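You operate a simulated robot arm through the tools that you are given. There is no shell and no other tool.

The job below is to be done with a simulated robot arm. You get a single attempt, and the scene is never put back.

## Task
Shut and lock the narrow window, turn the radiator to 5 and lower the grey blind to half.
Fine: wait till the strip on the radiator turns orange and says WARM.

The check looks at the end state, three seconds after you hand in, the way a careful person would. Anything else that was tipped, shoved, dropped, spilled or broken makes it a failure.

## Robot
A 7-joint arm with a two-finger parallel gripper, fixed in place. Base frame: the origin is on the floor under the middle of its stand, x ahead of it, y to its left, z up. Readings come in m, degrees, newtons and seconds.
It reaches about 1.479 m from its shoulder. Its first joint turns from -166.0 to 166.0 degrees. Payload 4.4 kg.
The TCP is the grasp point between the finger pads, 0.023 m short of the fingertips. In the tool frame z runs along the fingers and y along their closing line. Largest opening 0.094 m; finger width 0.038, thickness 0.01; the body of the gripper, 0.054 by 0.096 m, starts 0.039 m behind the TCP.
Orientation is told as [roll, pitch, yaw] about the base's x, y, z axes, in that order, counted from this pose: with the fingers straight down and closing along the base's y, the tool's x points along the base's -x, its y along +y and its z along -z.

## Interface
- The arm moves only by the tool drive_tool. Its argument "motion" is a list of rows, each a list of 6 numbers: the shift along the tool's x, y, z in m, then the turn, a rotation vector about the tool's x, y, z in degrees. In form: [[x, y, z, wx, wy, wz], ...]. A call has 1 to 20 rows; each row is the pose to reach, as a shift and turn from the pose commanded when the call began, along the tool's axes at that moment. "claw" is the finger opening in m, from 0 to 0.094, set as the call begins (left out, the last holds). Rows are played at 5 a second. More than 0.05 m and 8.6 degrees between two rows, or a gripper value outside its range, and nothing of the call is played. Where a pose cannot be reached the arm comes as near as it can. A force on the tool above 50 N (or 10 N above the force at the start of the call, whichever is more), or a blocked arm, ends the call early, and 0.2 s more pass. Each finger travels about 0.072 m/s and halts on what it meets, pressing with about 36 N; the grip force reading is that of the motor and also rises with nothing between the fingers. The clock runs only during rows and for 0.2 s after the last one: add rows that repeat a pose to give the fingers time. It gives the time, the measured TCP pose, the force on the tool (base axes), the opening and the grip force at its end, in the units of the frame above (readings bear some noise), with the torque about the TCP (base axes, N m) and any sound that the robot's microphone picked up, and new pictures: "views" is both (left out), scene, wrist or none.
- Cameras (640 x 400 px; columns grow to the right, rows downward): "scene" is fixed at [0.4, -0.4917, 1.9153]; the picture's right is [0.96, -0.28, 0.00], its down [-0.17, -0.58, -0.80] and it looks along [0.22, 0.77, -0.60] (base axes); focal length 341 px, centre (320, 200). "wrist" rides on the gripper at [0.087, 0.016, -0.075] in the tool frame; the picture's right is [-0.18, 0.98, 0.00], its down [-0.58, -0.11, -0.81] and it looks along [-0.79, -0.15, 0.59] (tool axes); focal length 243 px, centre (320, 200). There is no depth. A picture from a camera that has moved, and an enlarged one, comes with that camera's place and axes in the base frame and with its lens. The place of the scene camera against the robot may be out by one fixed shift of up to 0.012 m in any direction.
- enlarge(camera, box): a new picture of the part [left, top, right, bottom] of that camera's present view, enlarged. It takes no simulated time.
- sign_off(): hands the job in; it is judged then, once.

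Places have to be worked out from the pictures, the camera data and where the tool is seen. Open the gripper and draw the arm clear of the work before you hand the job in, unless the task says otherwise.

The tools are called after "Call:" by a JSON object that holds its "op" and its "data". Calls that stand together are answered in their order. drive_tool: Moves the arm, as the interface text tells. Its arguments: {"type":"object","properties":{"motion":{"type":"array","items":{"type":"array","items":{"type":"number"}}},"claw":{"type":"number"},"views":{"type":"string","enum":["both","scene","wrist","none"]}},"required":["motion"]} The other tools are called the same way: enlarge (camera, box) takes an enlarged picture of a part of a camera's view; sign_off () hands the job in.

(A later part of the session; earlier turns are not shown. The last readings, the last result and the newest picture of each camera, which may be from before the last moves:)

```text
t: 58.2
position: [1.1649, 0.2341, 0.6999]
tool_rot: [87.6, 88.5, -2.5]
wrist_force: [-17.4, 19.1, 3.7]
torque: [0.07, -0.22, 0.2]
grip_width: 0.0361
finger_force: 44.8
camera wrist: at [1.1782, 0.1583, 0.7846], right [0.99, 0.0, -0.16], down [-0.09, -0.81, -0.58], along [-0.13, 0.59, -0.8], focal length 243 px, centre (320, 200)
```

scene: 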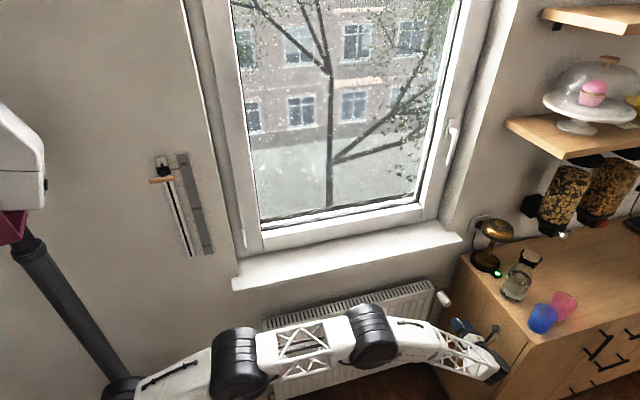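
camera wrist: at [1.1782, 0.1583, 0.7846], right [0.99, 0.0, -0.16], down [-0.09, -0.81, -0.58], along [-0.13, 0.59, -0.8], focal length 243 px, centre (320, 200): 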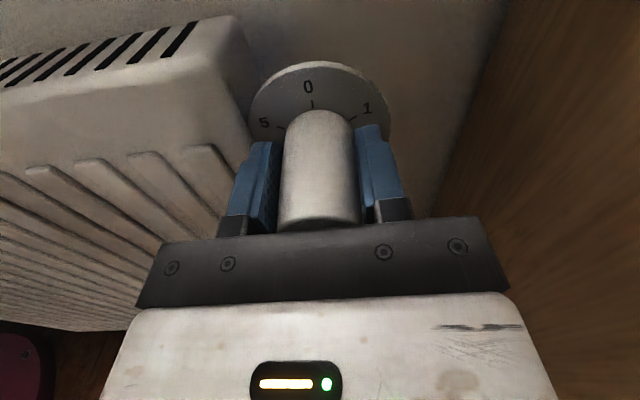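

Full turn done with modest load. I'll release, back out and read the mark against the dial.

Call:
{"op": "drive_tool", "data": {"motion": [[0, 0, 0, 0, 0, 0], [0, 0, 0, 0, 0, 0], [0, 0, -0.02, 0, 0, 0], [0, 0, -0.05, 0, 0, 0], [0, 0, -0.08, 0, 0, 0], [0, 0, -0.11, 0, 0, 0], [0, 0, -0.13, 0, 0, 0]], "claw": 0.07}}

Call:
{"op": "enlarge", "data": {"camera": "wrist", "box": [240, 0, 400, 100]}}

Call:
{"op": "enlarge", "data": {"camera": "scene", "box": [410, 270, 480, 320]}}

```text
t: 59.9
position: [1.1653, 0.1027, 0.6992]
tool_rot: [88.7, 88.4, -1.2]
wrist_force: [-0.3, 0.9, 0.5]
torque: [0.0, 0.02, -0.01]
grip_width: 0.0699
finger_force: 0.1
camera wrist: at [1.1778, 0.0278, 0.7846], right [0.99, 0.0, -0.16], down [-0.09, -0.81, -0.58], along [-0.13, 0.59, -0.8], focal length 243 px, centre (320, 200)
```

scene: 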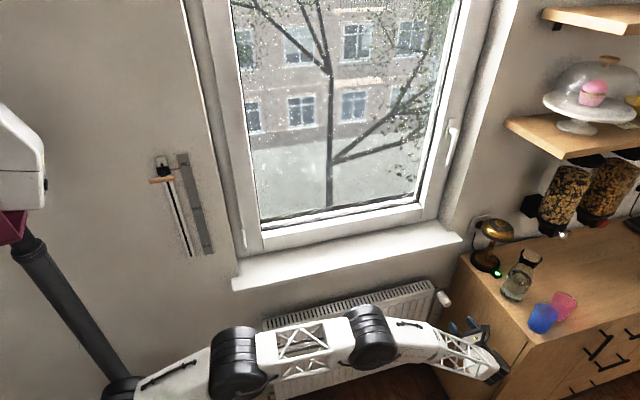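
wrist: 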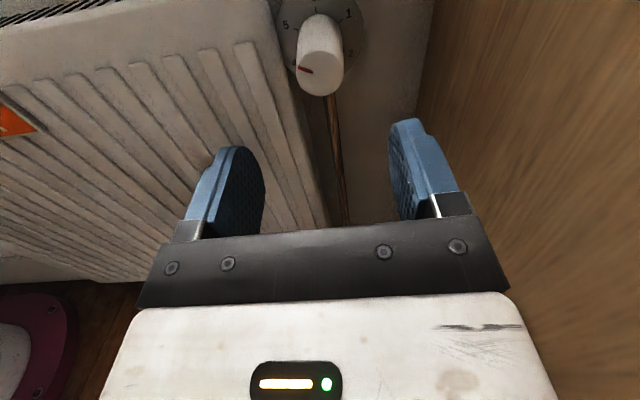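

```text
4.00 times, centred on (320, 50) of wrist
camera zoom: at [1.1778, 0.0278, 0.7846], right [0.99, 0.0, -0.16], down [-0.09, -0.81, -0.58], along [-0.13, 0.59, -0.8], focal length 970 px, centre (320, 800)
```

zoom: 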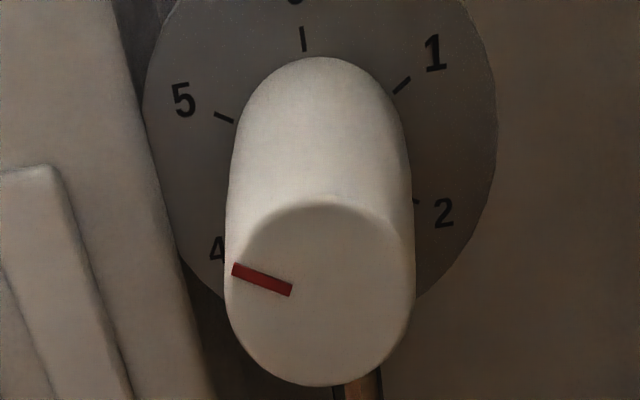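

```text
8.00 times, centred on (445, 295) of scene
camera zoom: at [0.4, -0.4917, 1.9153], right [0.96, -0.28, 0.0], down [-0.17, -0.58, -0.8], along [0.22, 0.77, -0.6], focal length 2730 px, centre (-680, -560)
```

zoom: 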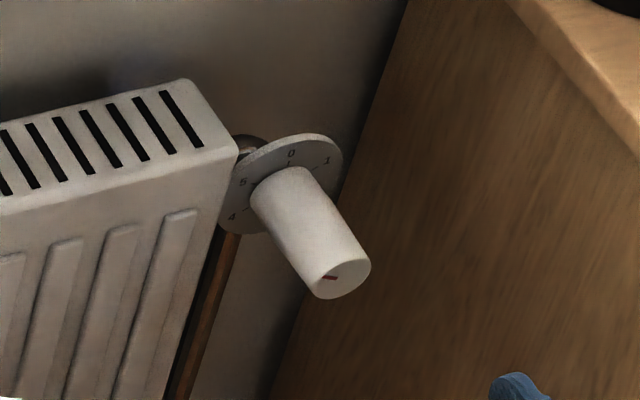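

The mark lines up with the 5 tick (about 298°, within my reading error), and the radiator strip already shows orange at the image edge. Before going to the blind control I want to identify the static pole and white/maroon object at the left.

Call:
{"op": "enlarge", "data": {"camera": "scene", "box": [0, 90, 160, 260]}}

Call:
{"op": "enlarge", "data": {"camera": "scene", "box": [0, 240, 240, 400]}}

Call:
{"op": "enlarge", "data": {"camera": "wrist", "box": [0, 60, 140, 160]}}

Call:
{"op": "enlarge", "data": {"camera": "wrist", "box": [0, 240, 160, 400]}}

```text
2.35 times, centred on (80, 175) of scene
camera zoom: at [0.4, -0.4917, 1.9153], right [0.96, -0.28, 0.0], down [-0.17, -0.58, -0.8], along [0.22, 0.77, -0.6], focal length 803 px, centre (885, 259)
```

zoom: 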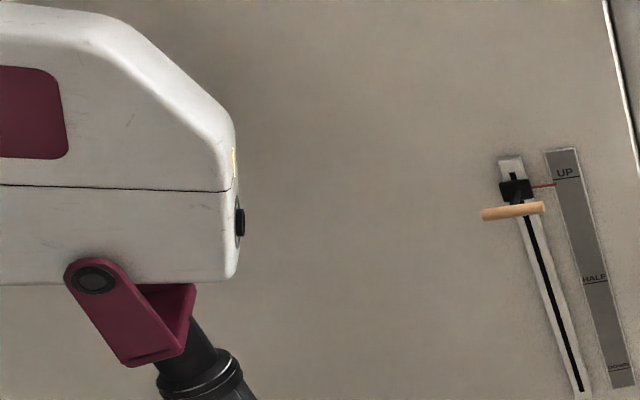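

```text
2.50 times, centred on (120, 320) of scene
camera zoom: at [0.4, -0.4917, 1.9153], right [0.96, -0.28, 0.0], down [-0.17, -0.58, -0.8], along [0.22, 0.77, -0.6], focal length 853 px, centre (820, -100)
```

zoom: 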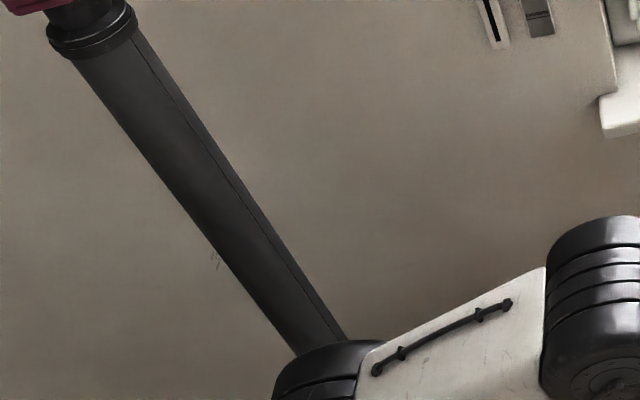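

```text
4.00 times, centred on (70, 110) of wrist
camera zoom: at [1.1778, 0.0278, 0.7846], right [0.99, 0.0, -0.16], down [-0.09, -0.81, -0.58], along [-0.13, 0.59, -0.8], focal length 970 px, centre (1320, 560)
```

zoom: 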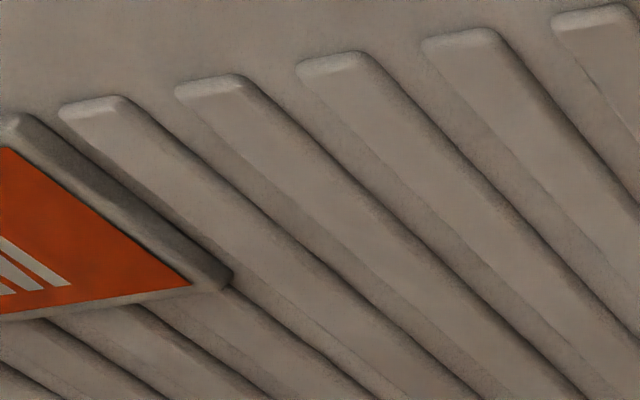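

```text
2.50 times, centred on (80, 320) of wrist
camera zoom: at [1.1778, 0.0278, 0.7846], right [0.99, 0.0, -0.16], down [-0.09, -0.81, -0.58], along [-0.13, 0.59, -0.8], focal length 606 px, centre (920, -100)
```

zoom: 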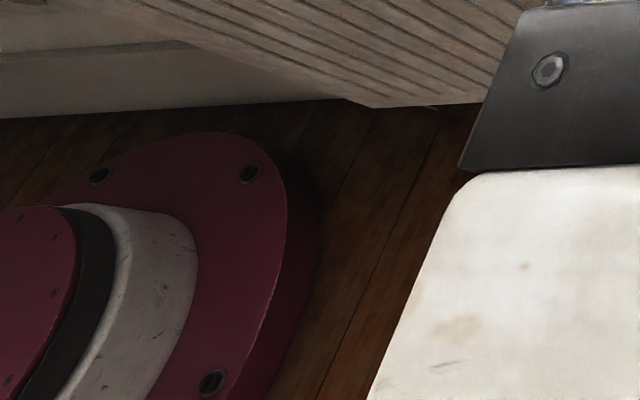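

The pole and head are the robot's own mast. The blind bar is at about (0.229, 0.270, 1.463) along x, with UP at z≈1.462 and HALF at z≈1.315, so I'll press it down from above with the tool pointing down. First I'll back away from the radiator and spin the tool toward the orientation needed.

Call:
{"op": "drive_tool", "data": {"motion": [[0, 0, -0.03, 0, 0, 0], [0, -0.01, -0.06, 0, 0, -8], [0, -0.03, -0.09, 0, 0, -16], [0, -0.05, -0.11, 0, 0, -24], [0, -0.07, -0.12, 0, 0, -32], [0, -0.09, -0.12, 0, 0, -40], [0, -0.1, -0.12, 0, 0, -48], [0, -0.1, -0.12, 0, 0, -56], [0, -0.1, -0.12, 0, 0, -64], [0, -0.1, -0.12, 0, 0, -72], [0, -0.1, -0.12, 0, 0, -80], [0, -0.1, -0.12, 0, 0, -88], [0, -0.1, -0.12, 0, 0, -96], [0, -0.1, -0.12, 0, 0, -104], [0, -0.1, -0.12, 0, 0, -112], [0, -0.1, -0.12, 0, 0, -120], [0, -0.1, -0.12, 0, 0, -128], [0, -0.1, -0.12, 0, 0, -136], [0, -0.1, -0.12, 0, 0, -144], [0, -0.1, -0.12, 0, 0, -152]], "claw": 0}}

```text
t: 64.0
position: [1.0658, -0.017, 0.6971]
tool_rot: [89.9, -63.6, 0.2]
wrist_force: [-0.4, -0.1, 0.6]
torque: [0.02, 0.0, -0.01]
grip_width: 0.0
finger_force: 36.2
camera wrist: at [1.0116, -0.0922, 0.6249], right [-0.8, 0.0, 0.6], down [0.35, -0.81, 0.47], along [0.48, 0.59, 0.64], focal length 243 px, centre (320, 200)
```

scene: 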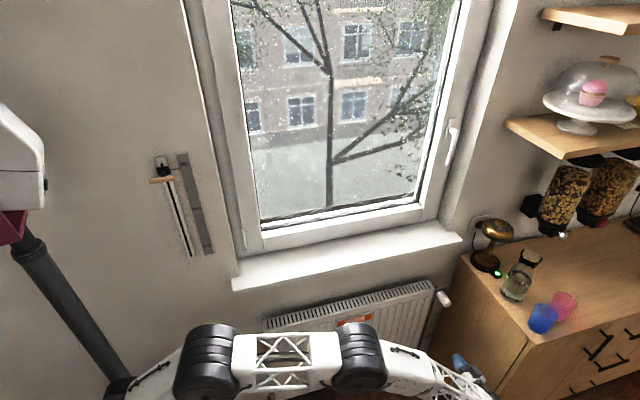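
wrist: 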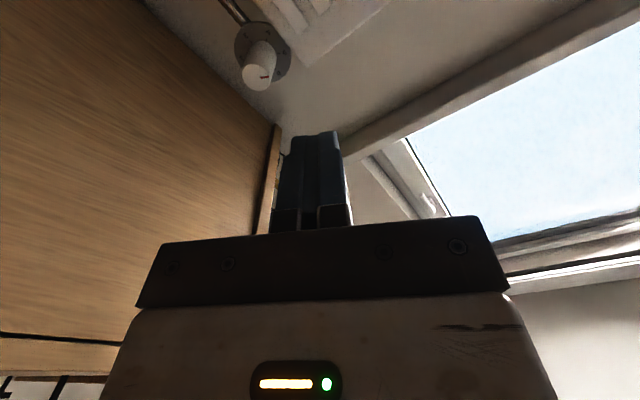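

The radiator strip looks orange in the scene now; I'll zoom in on it and on the knob.

Call:
{"op": "enlarge", "data": {"camera": "scene", "box": [310, 290, 400, 340]}}

Call:
{"op": "enlarge", "data": {"camera": "wrist", "box": [210, 0, 330, 100]}}

Call:
{"op": "enlarge", "data": {"camera": "scene", "box": [420, 275, 470, 315]}}

```text
7.11 times, centred on (355, 315) of scene
camera zoom: at [0.4, -0.4917, 1.9153], right [0.96, -0.28, 0.0], down [-0.17, -0.58, -0.8], along [0.22, 0.77, -0.6], focal length 2427 px, centre (71, -618)
```

zoom: 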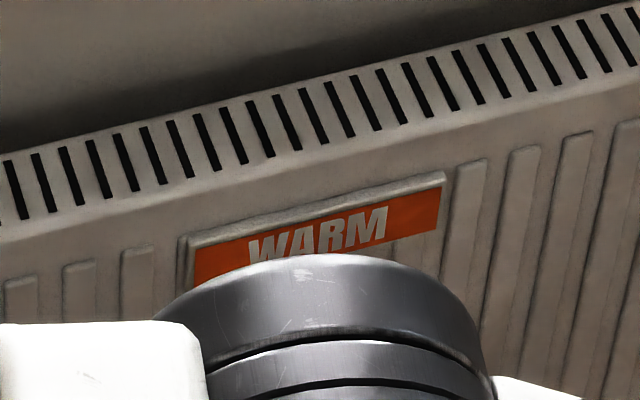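

```text
4.00 times, centred on (270, 50) of wrist
camera zoom: at [1.0116, -0.0922, 0.6249], right [-0.8, 0.0, 0.6], down [0.35, -0.81, 0.47], along [0.48, 0.59, 0.64], focal length 970 px, centre (520, 800)
```

zoom: 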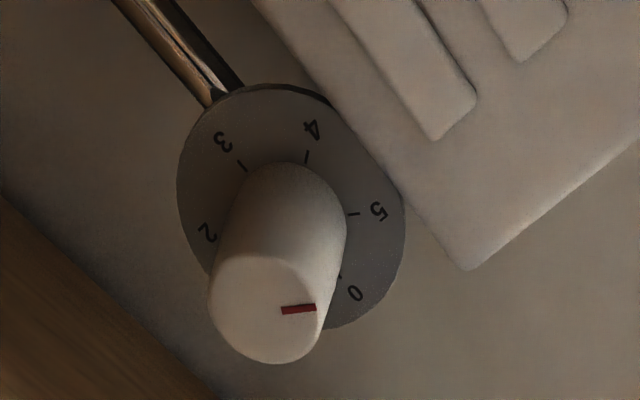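

```text
10.00 times, centred on (445, 295) of scene
camera zoom: at [0.4, -0.4917, 1.9153], right [0.96, -0.28, 0.0], down [-0.17, -0.58, -0.8], along [0.22, 0.77, -0.6], focal length 3413 px, centre (-930, -750)
```

zoom: 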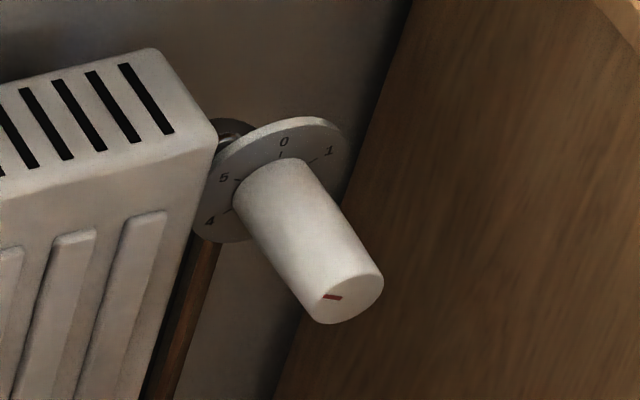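

The strip is orange and reads WARM, and the mark is on the 5. Now I'll raise the arm up and back toward the middle of the room for the blind.

Call:
{"op": "drive_tool", "data": {"motion": [[-0.0285, 0.0314, -0.0059, 0, 0, -1.9], [-0.057, 0.0628, -0.0119, 0, 0, -3.8], [-0.0856, 0.0942, -0.0178, 0, 0, -5.7], [-0.1141, 0.1256, -0.0237, 0, 0, -7.5], [-0.1426, 0.157, -0.0297, 0, 0, -9.4], [-0.1711, 0.1883, -0.0356, 0, 0, -11.3], [-0.1996, 0.2197, -0.0415, 0, 0, -13.2], [-0.2282, 0.2511, -0.0474, 0, 0, -15.1], [-0.2567, 0.2825, -0.0534, 0, 0, -17], [-0.2852, 0.3139, -0.0593, 0, 0, -18.9], [-0.3137, 0.3453, -0.0652, 0, 0, -20.7], [-0.3422, 0.3767, -0.0712, 0, 0, -22.6], [-0.3708, 0.4081, -0.0771, 0, 0, -24.5], [-0.3993, 0.4394, -0.083, 0, 0, -26.4]]}}

```text
t: 67.0
position: [0.8494, -0.1004, 1.2486]
tool_rot: [93.4, -89.9, -3.4]
wrist_force: [-0.1, -0.6, -0.4]
torque: [0.06, -0.01, 0.0]
grip_width: 0.0
finger_force: 35.8
camera wrist: at [0.8329, -0.1754, 1.1614], right [-0.98, 0.0, 0.19], down [0.11, -0.81, 0.58], along [0.15, 0.59, 0.79], focal length 243 px, centre (320, 200)
```

scene: 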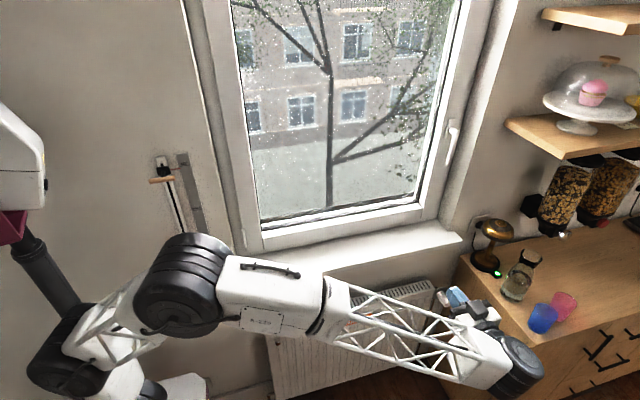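
wrist: 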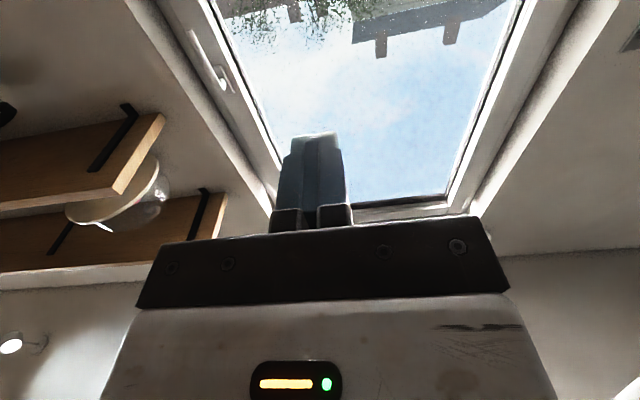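

Now I'll pitch the fingers downward (70°) while moving up and back to around (0.65, 0, 1.55).

Call:
{"op": "drive_tool", "data": {"motion": [[-0.03, 0.02, 0.01, 0, 7, 0], [-0.06, 0.04, 0.02, 0, 14, 0], [-0.09, 0.06, 0.03, 0, 21, 0], [-0.12, 0.08, 0.04, 0, 28, 0], [-0.15, 0.1, 0.05, 0, 35, 0], [-0.18, 0.12, 0.06, 0, 42, 0], [-0.21, 0.14, 0.07, 0, 49, 0], [-0.24, 0.16, 0.08, 0, 56, 0], [-0.27, 0.18, 0.09, 0, 63, 0], [-0.3, 0.2, 0.1, 0, 70, 0]]}}

```text
t: 69.2
position: [0.6481, 0.0008, 1.5473]
tool_rot: [0.2, -19.9, 89.9]
wrist_force: [0.0, 0.8, -0.2]
torque: [0.03, 0.06, 0.0]
grip_width: 0.0
finger_force: 36.2
camera wrist: at [0.633, -0.107, 1.5872], right [-0.98, 0.17, 0.06], down [0.11, 0.27, 0.96], along [0.15, 0.95, -0.29], focal length 243 px, centre (320, 200)
```

scene: 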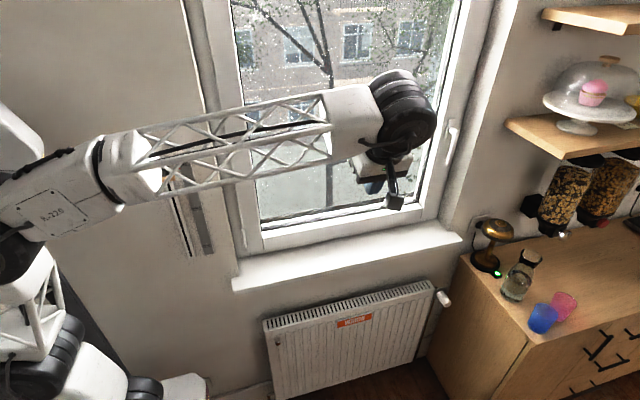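
wrist: 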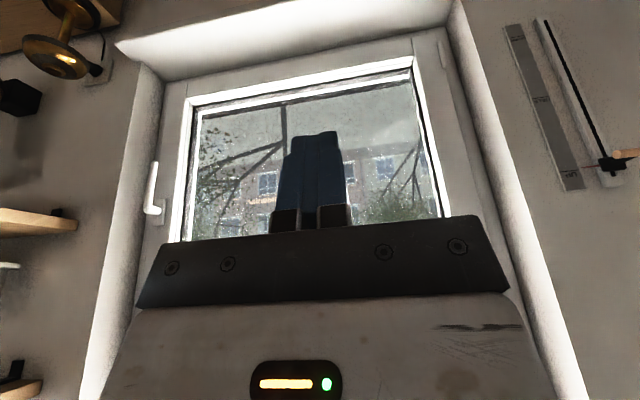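

The wrist camera now faces the wall, upside down, with the blind control at the right. I'll zoom in to triangulate the bar and scale.

Call:
{"op": "enlarge", "data": {"camera": "wrist", "box": [480, 0, 640, 100]}}

Call:
{"op": "enlarge", "data": {"camera": "wrist", "box": [480, 100, 640, 200]}}

Call:
{"op": "enlarge", "data": {"camera": "scene", "box": [0, 80, 200, 400]}}

```text
4.00 times, centred on (560, 50) of wrist
camera zoom: at [0.633, -0.107, 1.5872], right [-0.98, 0.17, 0.06], down [0.11, 0.27, 0.96], along [0.15, 0.95, -0.29], focal length 970 px, centre (-640, 800)
```

zoom: 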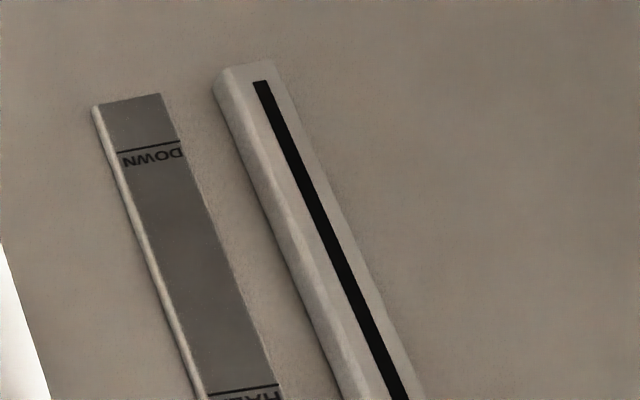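

```text
4.00 times, centred on (560, 150) of wrist
camera zoom: at [0.633, -0.107, 1.5872], right [-0.98, 0.17, 0.06], down [0.11, 0.27, 0.96], along [0.15, 0.95, -0.29], focal length 970 px, centre (-640, 400)
```

zoom: 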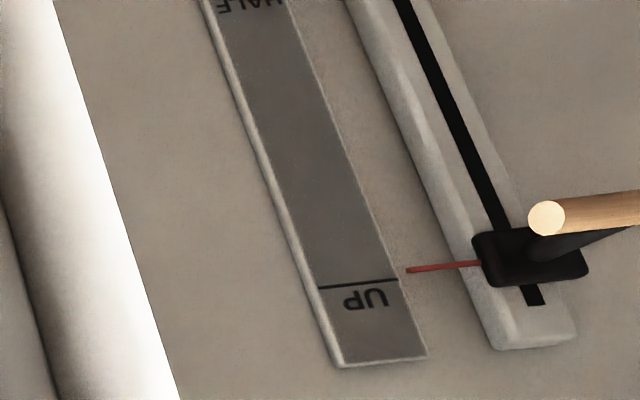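

```text
1.25 times, centred on (100, 240) of scene
camera zoom: at [0.4, -0.4917, 1.9153], right [0.96, -0.28, 0.0], down [-0.17, -0.58, -0.8], along [0.22, 0.77, -0.6], focal length 427 px, centre (595, 150)
```

zoom: 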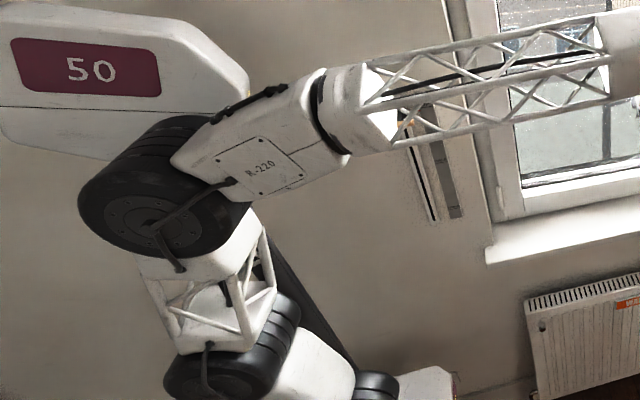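

By triangulation the bar is at y≈0.275, z≈1.450, x from about 0.205 to 0.264, the wall is at y≈0.33, and UP–HALF spacing is about 0.145 m. The slot is close to the robot's own base, so I'll move in stages and watch the elbow and mast.

Call:
{"op": "drive_tool", "data": {"motion": [[-0.0185, 0.0296, -0.0046, 0, 0, 0], [-0.037, 0.0592, -0.0092, 0, 0, 0], [-0.0554, 0.0888, -0.0137, 0, 0, 0], [-0.0739, 0.1184, -0.0182, 0, 0, 0], [-0.0924, 0.148, -0.0228, 0, 0, 0]]}}

```text
t: 70.5
position: [0.5032, 0.0786, 1.6003]
tool_rot: [0.2, -19.9, 90.1]
wrist_force: [1.6, -0.2, -0.7]
torque: [0.0, 0.03, 0.03]
grip_width: 0.0003
finger_force: 36.4
camera wrist: at [0.4857, -0.0292, 1.6408], right [-0.98, 0.17, 0.06], down [0.11, 0.27, 0.96], along [0.15, 0.95, -0.29], focal length 243 px, centre (320, 200)
```

scene: 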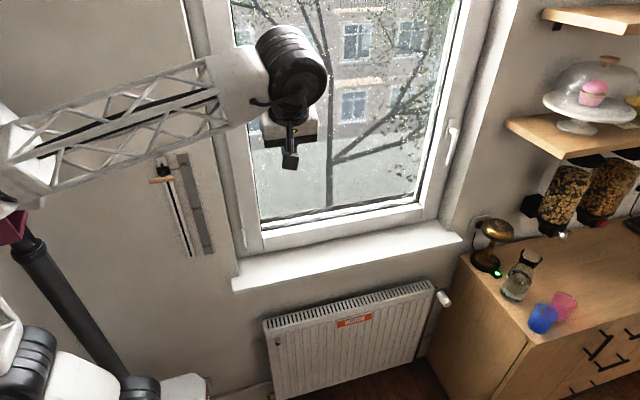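
wrist: 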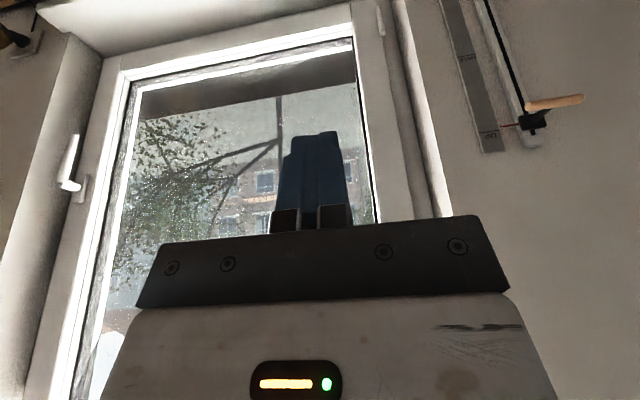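

That went well. Continuing to about (0.38, 0.13, 1.62).

Call:
{"op": "drive_tool", "data": {"motion": [[-0.0137, 0.0308, -0.0003, 0, 0, 0], [-0.0274, 0.0615, -0.0007, 0, 0, 0], [-0.0411, 0.0923, -0.001, 0, 0, 0], [-0.0548, 0.123, -0.0014, 0, 0, 0]]}}

```text
t: 71.5
position: [0.3796, 0.1316, 1.6214]
tool_rot: [0.2, -19.9, 90.0]
wrist_force: [0.1, 0.5, -0.1]
torque: [0.0, 0.03, -0.02]
grip_width: 0.0
finger_force: 36.3
camera wrist: at [0.3624, 0.0229, 1.6607], right [-0.98, 0.17, 0.06], down [0.11, 0.27, 0.96], along [0.15, 0.95, -0.29], focal length 243 px, centre (320, 200)
```

scene: 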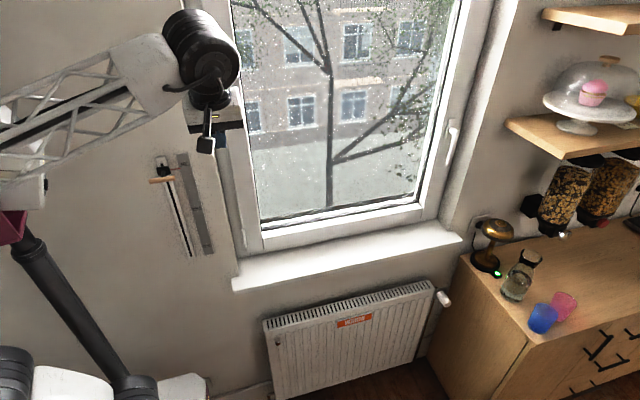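
wrist: 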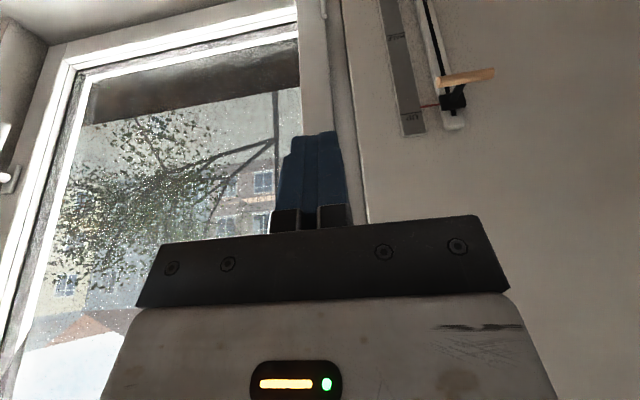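

Still clean. I'll refine the bar's position from this closer view.

Call:
{"op": "enlarge", "data": {"camera": "wrist", "box": [360, 30, 520, 130]}}

Call:
{"op": "enlarge", "data": {"camera": "scene", "box": [0, 0, 260, 240]}}

```text
4.00 times, centred on (440, 80) of wrist
camera zoom: at [0.3624, 0.0229, 1.6607], right [-0.98, 0.17, 0.06], down [0.11, 0.27, 0.96], along [0.15, 0.95, -0.29], focal length 970 px, centre (-160, 680)
```

zoom: 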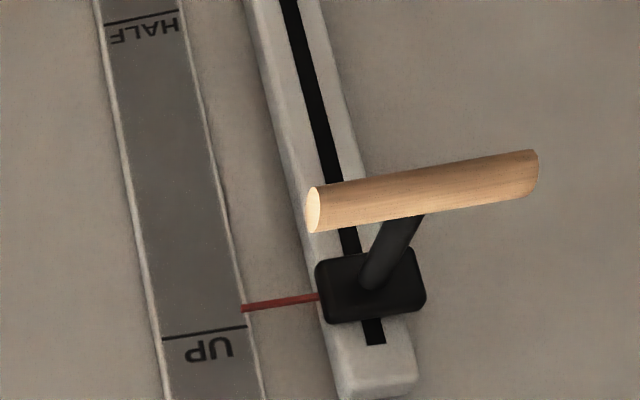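

```text
1.67 times, centred on (130, 120) of scene
camera zoom: at [0.4, -0.4917, 1.9153], right [0.96, -0.28, 0.0], down [-0.17, -0.58, -0.8], along [0.22, 0.77, -0.6], focal length 569 px, centre (637, 333)
```

zoom: 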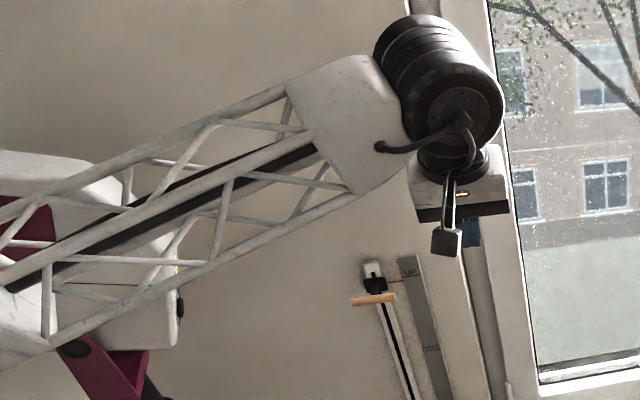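

The refined bar position is x 0.19–0.25, y≈0.284, z≈1.448, with the scale surface at y≈0.339 and UP–HALF about 0.146 m. I'll move above the bar, still clear of it.

Call:
{"op": "drive_tool", "data": {"motion": [[-0.0114, 0.0324, 0.0084, 0, 0, 0], [-0.0228, 0.0648, 0.0168, 0, 0, 0], [-0.0343, 0.0972, 0.0252, 0, 0, 0], [-0.0457, 0.1296, 0.0336, 0, 0, 0], [-0.0571, 0.162, 0.042, 0, 0, 0]]}}

```text
t: 72.7
position: [0.2152, 0.2004, 1.6032]
tool_rot: [0.0, -19.9, 89.9]
wrist_force: [0.8, 0.7, -0.2]
torque: [-0.02, 0.01, 0.05]
grip_width: 0.0
finger_force: 36.0
camera wrist: at [0.1983, 0.0927, 1.6415], right [-0.98, 0.17, 0.06], down [0.11, 0.27, 0.96], along [0.15, 0.95, -0.29], focal length 243 px, centre (320, 200)
```

scene: 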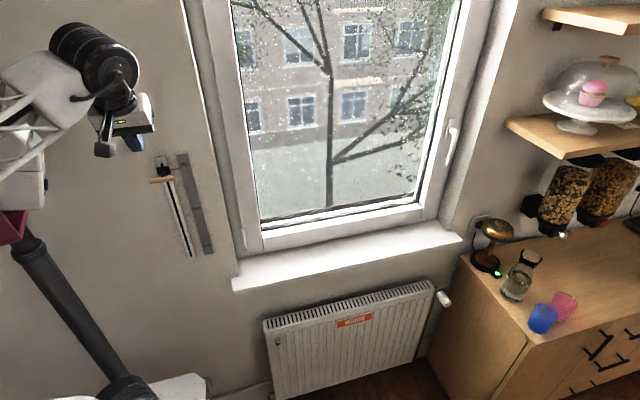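
wrist: 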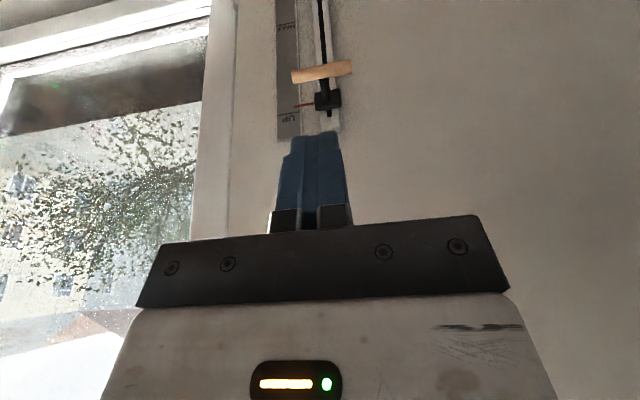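

The fingers are nearly over the bar; its centre is x≈0.218, z≈1.450. I'll move to just above it.

Call:
{"op": "drive_tool", "data": {"motion": [[-0.012, -0.001, 0.034, 0, 0, 0], [-0.024, -0.002, 0.068, 0, 0, 0], [-0.0357, -0.003, 0.1012, 0, 0, 0]]}}

Call:
{"op": "enlarge", "data": {"camera": "wrist", "box": [220, 0, 420, 140]}}

Call:
{"op": "enlarge", "data": {"camera": "scene", "box": [60, 100, 220, 220]}}

```text
t: 73.5
position: [0.2195, 0.2671, 1.5202]
tool_rot: [0.1, -19.9, 90.0]
wrist_force: [-1.0, 1.2, -0.2]
torque: [-0.01, -0.01, 0.0]
grip_width: 0.0
finger_force: 36.0
camera wrist: at [0.2021, 0.1595, 1.5589], right [-0.98, 0.17, 0.06], down [0.11, 0.27, 0.96], along [0.15, 0.95, -0.28], focal length 243 px, centre (320, 200)
```

scene: 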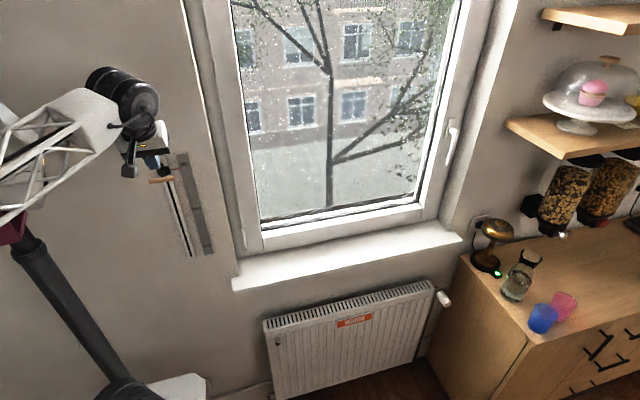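
wrist: 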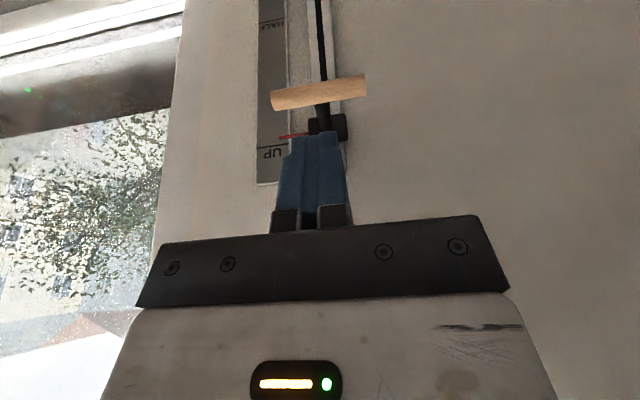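

```text
2.86 times, centred on (320, 70) of wrist
camera zoom: at [0.2021, 0.1595, 1.5589], right [-0.98, 0.17, 0.06], down [0.11, 0.27, 0.96], along [0.15, 0.95, -0.28], focal length 693 px, centre (320, 571)
```

zoom: 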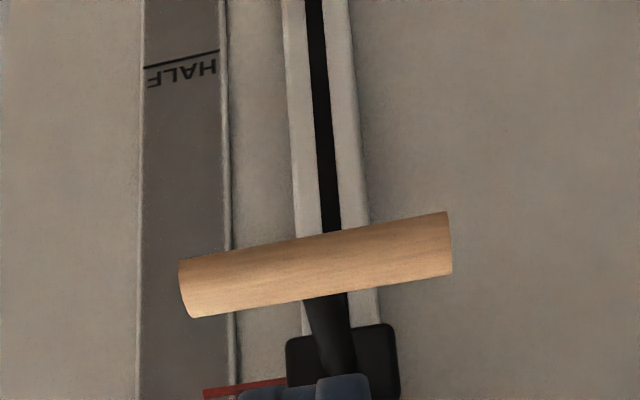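

```text
3.33 times, centred on (140, 160) of scene
camera zoom: at [0.4, -0.4917, 1.9153], right [0.96, -0.28, 0.0], down [-0.17, -0.58, -0.8], along [0.22, 0.77, -0.6], focal length 1138 px, centre (920, 333)
```

zoom: 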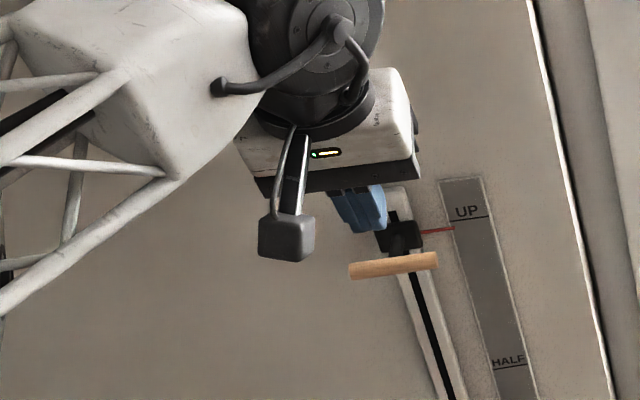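

The bar lies at (0.218, 0.285, 1.450), just below and slightly wallward of the fingertips. I'll nudge in 6 mm and press it straight down about two thirds of the travel, then look.

Call:
{"op": "drive_tool", "data": {"motion": [[0.0012, 0.0015, 0.0208, 0, 0, 0], [0.008, 0.0015, 0.0396, 0, 0, 0], [0.0114, 0.0015, 0.049, 0, 0, 0], [0.0148, 0.0015, 0.0584, 0, 0, 0], [0.0182, 0.0015, 0.0678, 0, 0, 0], [0.0216, 0.0015, 0.0772, 0, 0, 0], [0.025, 0.0015, 0.0866, 0, 0, 0], [0.0284, 0.0015, 0.096, 0, 0, 0], [0.0318, 0.0015, 0.1054, 0, 0, 0], [0.0352, 0.0015, 0.1148, 0, 0, 0], [0.0387, 0.0015, 0.1242, 0, 0, 0], [0.0421, 0.0015, 0.1336, 0, 0, 0], [0.0455, 0.0015, 0.143, 0, 0, 0]]}}

Call:
{"op": "enlarge", "data": {"camera": "wrist", "box": [220, 0, 420, 140]}}

Call:
{"op": "enlarge", "data": {"camera": "scene", "box": [60, 130, 260, 270]}}

```text
t: 76.2
position: [0.2179, 0.274, 1.3701]
tool_rot: [0.1, -19.9, 90.0]
wrist_force: [0.3, -0.3, -0.8]
torque: [0.03, -0.03, -0.02]
grip_width: 0.0
finger_force: 35.9
camera wrist: at [0.2013, 0.1657, 1.4094], right [-0.98, 0.17, 0.06], down [0.11, 0.27, 0.96], along [0.15, 0.95, -0.29], focal length 243 px, centre (320, 200)
```

scene: 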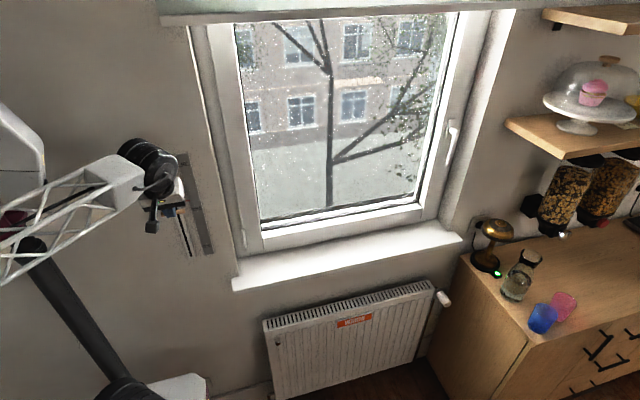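
wrist: 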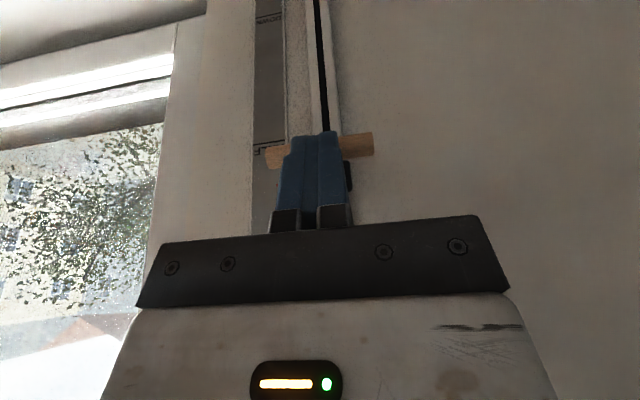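

```text
2.86 times, centred on (320, 70) of wrist
camera zoom: at [0.2013, 0.1657, 1.4094], right [-0.98, 0.17, 0.06], down [0.11, 0.27, 0.96], along [0.15, 0.95, -0.29], focal length 693 px, centre (320, 571)
```

zoom: 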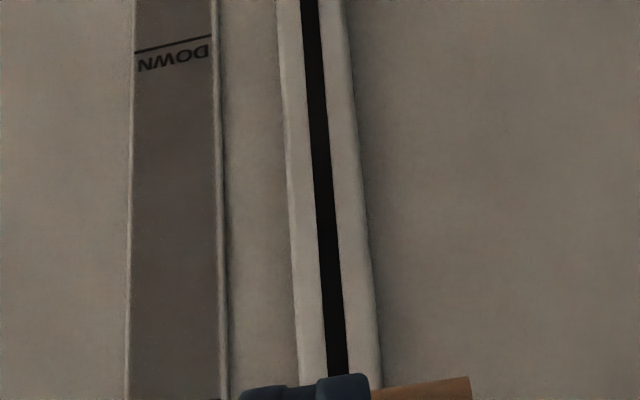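

```text
2.86 times, centred on (160, 200) of scene
camera zoom: at [0.4, -0.4917, 1.9153], right [0.96, -0.28, 0.0], down [-0.17, -0.58, -0.8], along [0.22, 0.77, -0.6], focal length 975 px, centre (777, 200)
```

zoom: 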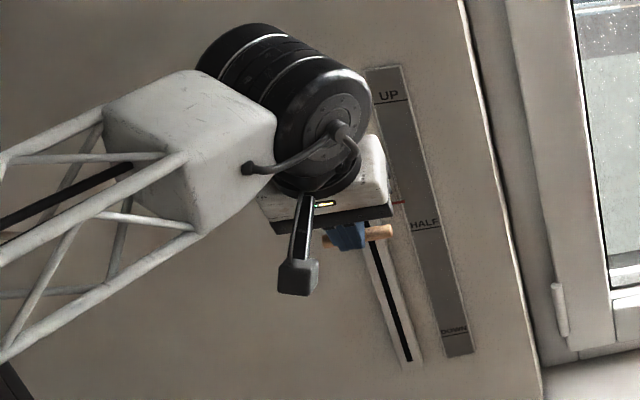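

The blind has started down and the bar is moving with the fingertips (bar now z≈1.339). About 35 mm remain; I'll go 29 mm more, then lift off and read the pointer.

Call:
{"op": "drive_tool", "data": {"motion": [[0.0027, 0, 0.0075, 0, 0, 0], [0.0051, 0, 0.0141, 0, 0, 0], [0.0075, 0, 0.0207, 0, 0, 0], [0.0099, 0, 0.0273, 0, 0, 0], [0.0099, 0, 0.0273, 0, 0, 0], [0, 0, 0, 0, 0, 0], [-0.0136, 0, -0.0376, 0, 0, 0], [-0.0255, 0, -0.0705, 0, 0, 0]]}}

Call:
{"op": "enlarge", "data": {"camera": "wrist", "box": [220, 0, 420, 140]}}

Call:
{"op": "enlarge", "data": {"camera": "scene", "box": [130, 130, 260, 270]}}

```text
t: 78.0
position: [0.2192, 0.2746, 1.4451]
tool_rot: [0.0, -20.0, 90.1]
wrist_force: [-0.2, -0.6, -0.7]
torque: [-0.01, 0.03, -0.02]
grip_width: 0.0
finger_force: 36.3
camera wrist: at [0.2016, 0.1664, 1.4831], right [-0.98, 0.17, 0.06], down [0.11, 0.27, 0.96], along [0.15, 0.95, -0.29], focal length 243 px, centre (320, 200)
```

scene: 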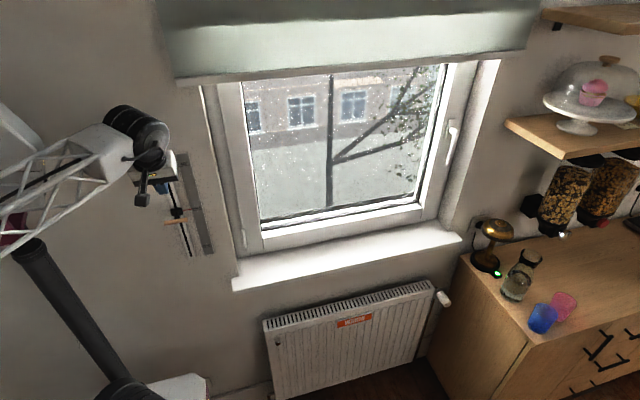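
wrist: 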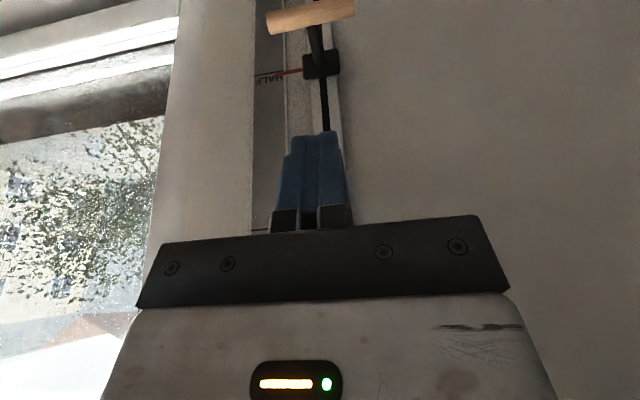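

```text
2.86 times, centred on (320, 70) of wrist
camera zoom: at [0.2016, 0.1664, 1.4831], right [-0.98, 0.17, 0.06], down [0.11, 0.27, 0.96], along [0.15, 0.95, -0.29], focal length 693 px, centre (320, 571)
```

zoom: 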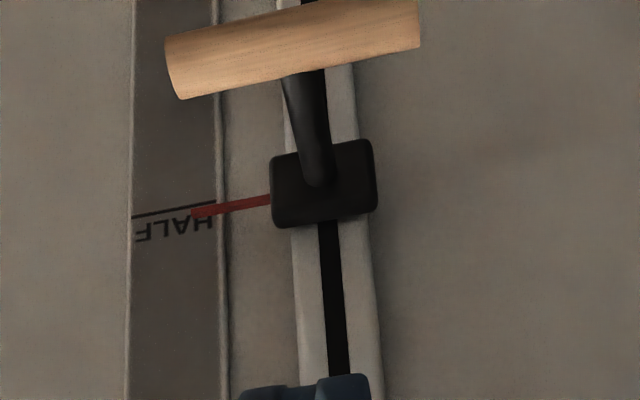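

```text
2.86 times, centred on (195, 200) of scene
camera zoom: at [0.4, -0.4917, 1.9153], right [0.96, -0.28, 0.0], down [-0.17, -0.58, -0.8], along [0.22, 0.77, -0.6], focal length 975 px, centre (677, 200)
```

zoom: 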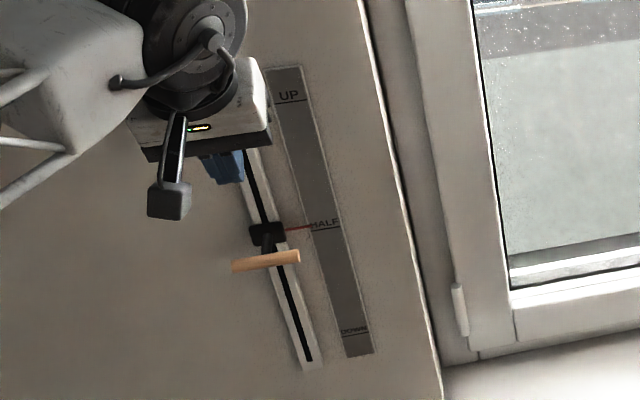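

The pointer is still about 14 mm above HALF, and the blind is following the slider down. I'll press the bar down about 14 mm further to TCP z≈1.327, then lift again to check.

Call:
{"op": "drive_tool", "data": {"motion": [[0.0136, 0, 0.0376, 0, 0, 0], [0.0272, 0, 0.0752, 0, 0, 0], [0.0323, 0, 0.0893, 0, 0, 0], [0.0357, 0, 0.0987, 0, 0, 0], [0.0379, 0, 0.1048, 0, 0, 0], [0.0395, 0, 0.1091, 0, 0, 0], [0.0402, 0, 0.111, 0, 0, 0], [0.0402, 0, 0.111, 0, 0, 0], [0.0323, 0, 0.0893, 0, 0, 0], [0.02, 0, 0.055, 0, 0, 0], [0.005, 0, 0.015, 0, 0, 0], [0, 0, 0, 0, 0, 0]]}}

Call:
{"op": "enlarge", "data": {"camera": "wrist", "box": [220, 0, 420, 140]}}

Call:
{"op": "enlarge", "data": {"camera": "scene", "box": [130, 130, 260, 270]}}

```text
t: 80.7
position: [0.217, 0.273, 1.4463]
tool_rot: [0.1, -20.0, 89.9]
wrist_force: [0.5, -0.3, 0.1]
torque: [0.01, -0.02, 0.01]
grip_width: 0.0001
finger_force: 35.7
camera wrist: at [0.2005, 0.1653, 1.4846], right [-0.98, 0.17, 0.06], down [0.11, 0.27, 0.96], along [0.15, 0.95, -0.29], focal length 243 px, centre (320, 200)
```

scene: 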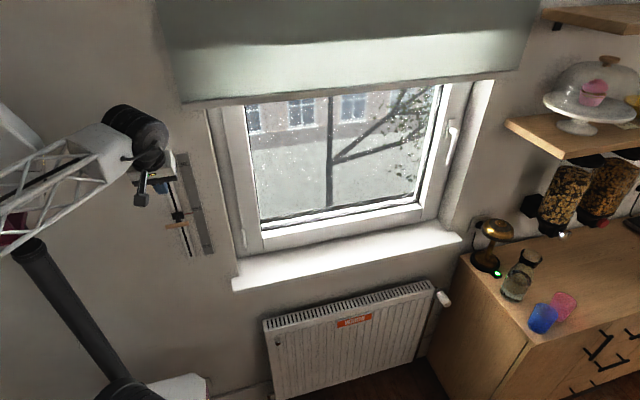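
wrist: 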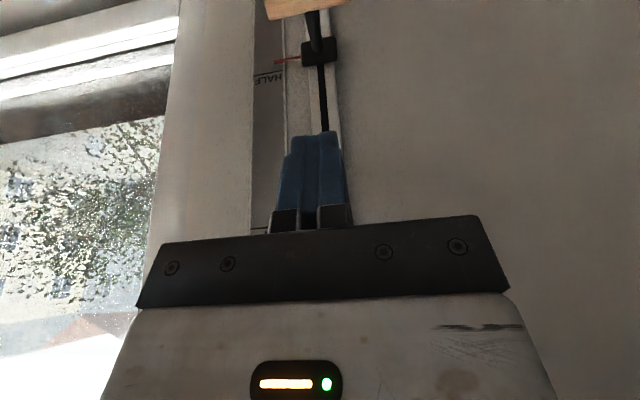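

```text
2.86 times, centred on (320, 70) of wrist
camera zoom: at [0.2005, 0.1653, 1.4846], right [-0.98, 0.17, 0.06], down [0.11, 0.27, 0.96], along [0.15, 0.95, -0.29], focal length 693 px, centre (320, 571)
```

zoom: 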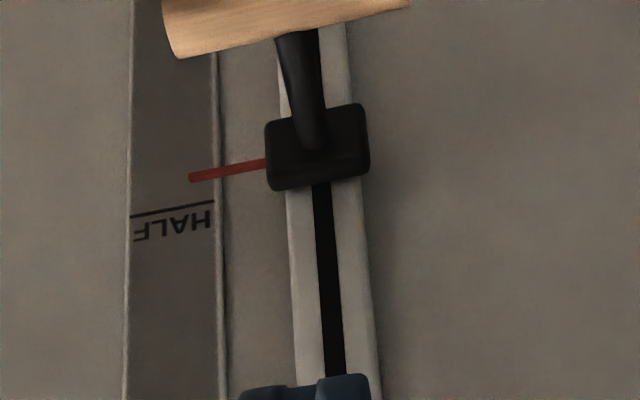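

```text
2.86 times, centred on (195, 200) of scene
camera zoom: at [0.4, -0.4917, 1.9153], right [0.96, -0.28, 0.0], down [-0.17, -0.58, -0.8], along [0.22, 0.77, -0.6], focal length 975 px, centre (677, 200)
```

zoom: 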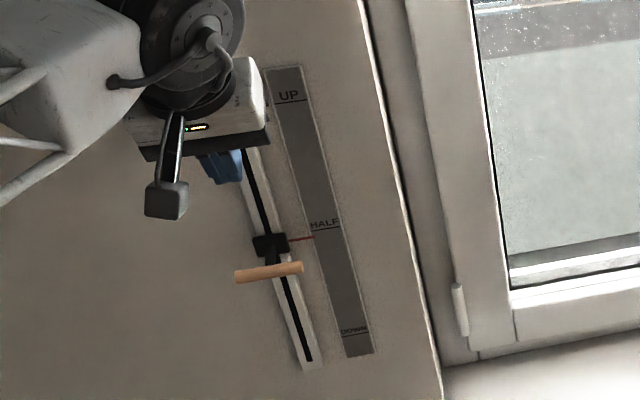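

The pointer now reads within about 2 mm of HALF by both cameras. I'll give it one last light press of about 1.5 mm and lift off again.

Call:
{"op": "drive_tool", "data": {"motion": [[0.0136, 0, 0.0376, 0, 0, 0], [0.0272, 0, 0.0752, 0, 0, 0], [0.0357, 0, 0.0987, 0, 0, 0], [0.0395, 0, 0.1091, 0, 0, 0], [0.0403, 0, 0.1114, 0, 0, 0], [0.0407, 0, 0.1125, 0, 0, 0], [0.0407, 0, 0.1125, 0, 0, 0], [0.0323, 0, 0.0893, 0, 0, 0], [0.02, 0, 0.055, 0, 0, 0], [0.005, 0, 0.015, 0, 0, 0], [0, 0, 0, 0, 0, 0]]}}

Call:
{"op": "enlarge", "data": {"camera": "wrist", "box": [220, 0, 420, 140]}}

Call:
{"op": "enlarge", "data": {"camera": "scene", "box": [130, 130, 260, 270]}}

```text
t: 83.0
position: [0.2185, 0.2726, 1.4448]
tool_rot: [0.0, -20.0, 90.0]
wrist_force: [-0.9, 0.0, -0.8]
torque: [0.0, 0.04, -0.05]
grip_width: 0.0
finger_force: 36.0
camera wrist: at [0.2013, 0.1645, 1.4834], right [-0.98, 0.17, 0.06], down [0.11, 0.27, 0.96], along [0.15, 0.95, -0.29], focal length 243 px, centre (320, 200)
```

scene: 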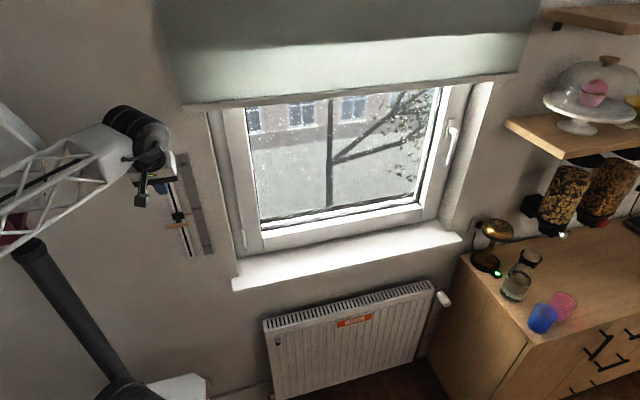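
wrist: 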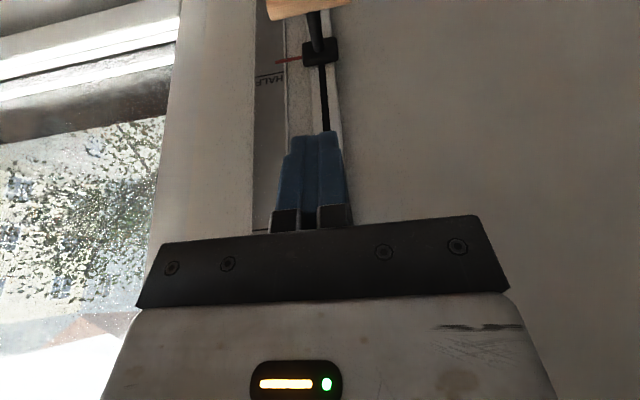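

```text
2.86 times, centred on (320, 70) of wrist
camera zoom: at [0.2013, 0.1645, 1.4834], right [-0.98, 0.17, 0.06], down [0.11, 0.27, 0.96], along [0.15, 0.95, -0.29], focal length 693 px, centre (320, 571)
```

zoom: 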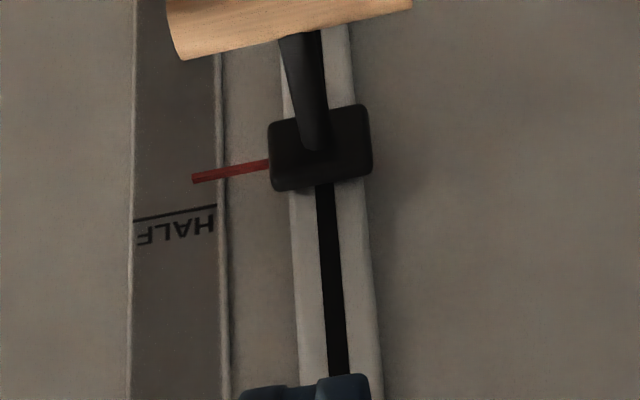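

```text
2.86 times, centred on (195, 200) of scene
camera zoom: at [0.4, -0.4917, 1.9153], right [0.96, -0.28, 0.0], down [-0.17, -0.58, -0.8], along [0.22, 0.77, -0.6], focal length 975 px, centre (677, 200)
```

zoom: 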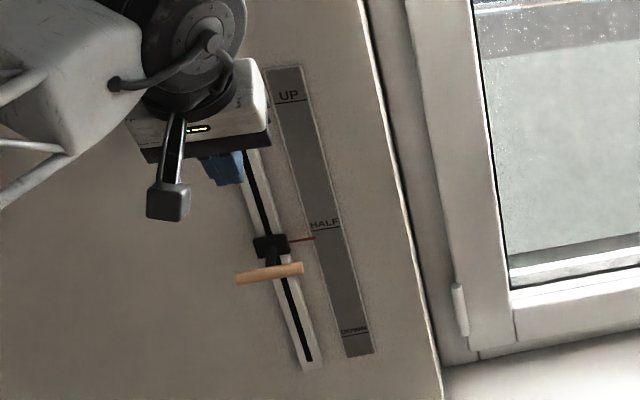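

The pointer is now on HALF to within about a millimetre, and the blind hangs about half way. I'll withdraw the arm straight back from the wall, then out into the room, and open the gripper.

Call:
{"op": "drive_tool", "data": {"motion": [[0.0285, 0, -0.0316, 0, 0, 0], [0.057, 0, -0.0632, 0, 0, 0], [0.0854, 0, -0.0947, 0, 0, 0], [0.1138, 0, -0.1263, 0, 0, 0], [0.1388, -0.035, -0.138, 0, 0, 0], [0.1638, -0.07, -0.1497, 0, 0, 0], [0.1888, -0.105, -0.1615, 0, 0, 0], [0.2138, -0.14, -0.1732, 0, 0, 0], [0.2388, -0.175, -0.1849, 0, 0, 0], [0.2639, -0.21, -0.1966, 0, 0, 0], [0.2889, -0.245, -0.2083, 0, 0, 0], [0.3139, -0.28, -0.22, 0, 0, 0]]}}

```text
t: 85.7
position: [0.4948, -0.0941, 1.5464]
tool_rot: [-0.1, -19.8, 90.1]
wrist_force: [-0.8, -0.6, 0.2]
torque: [-0.05, -0.05, -0.03]
grip_width: 0.0
finger_force: 36.0
camera wrist: at [0.478, -0.2027, 1.586], right [-0.98, 0.17, 0.06], down [0.11, 0.27, 0.96], along [0.15, 0.95, -0.29], focal length 243 px, centre (320, 200)
```

scene: 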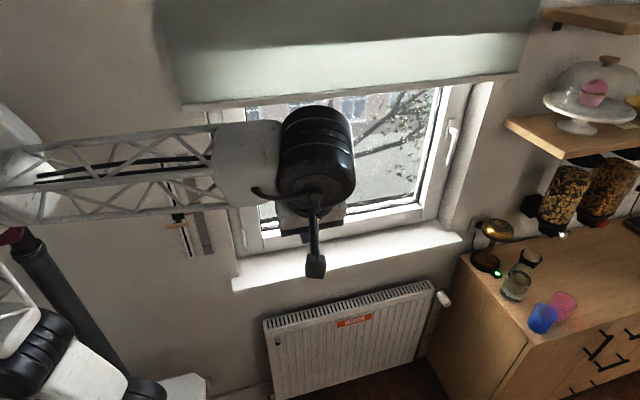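
wrist: 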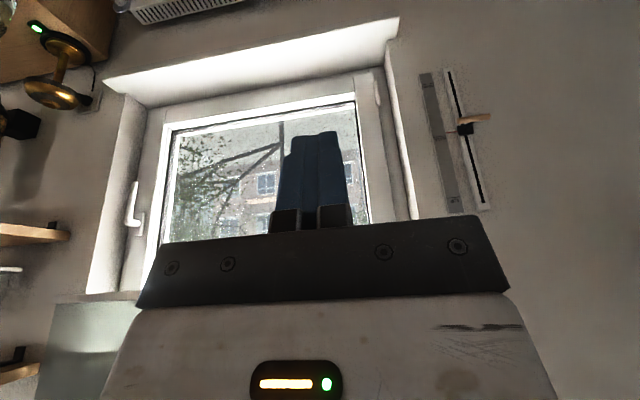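

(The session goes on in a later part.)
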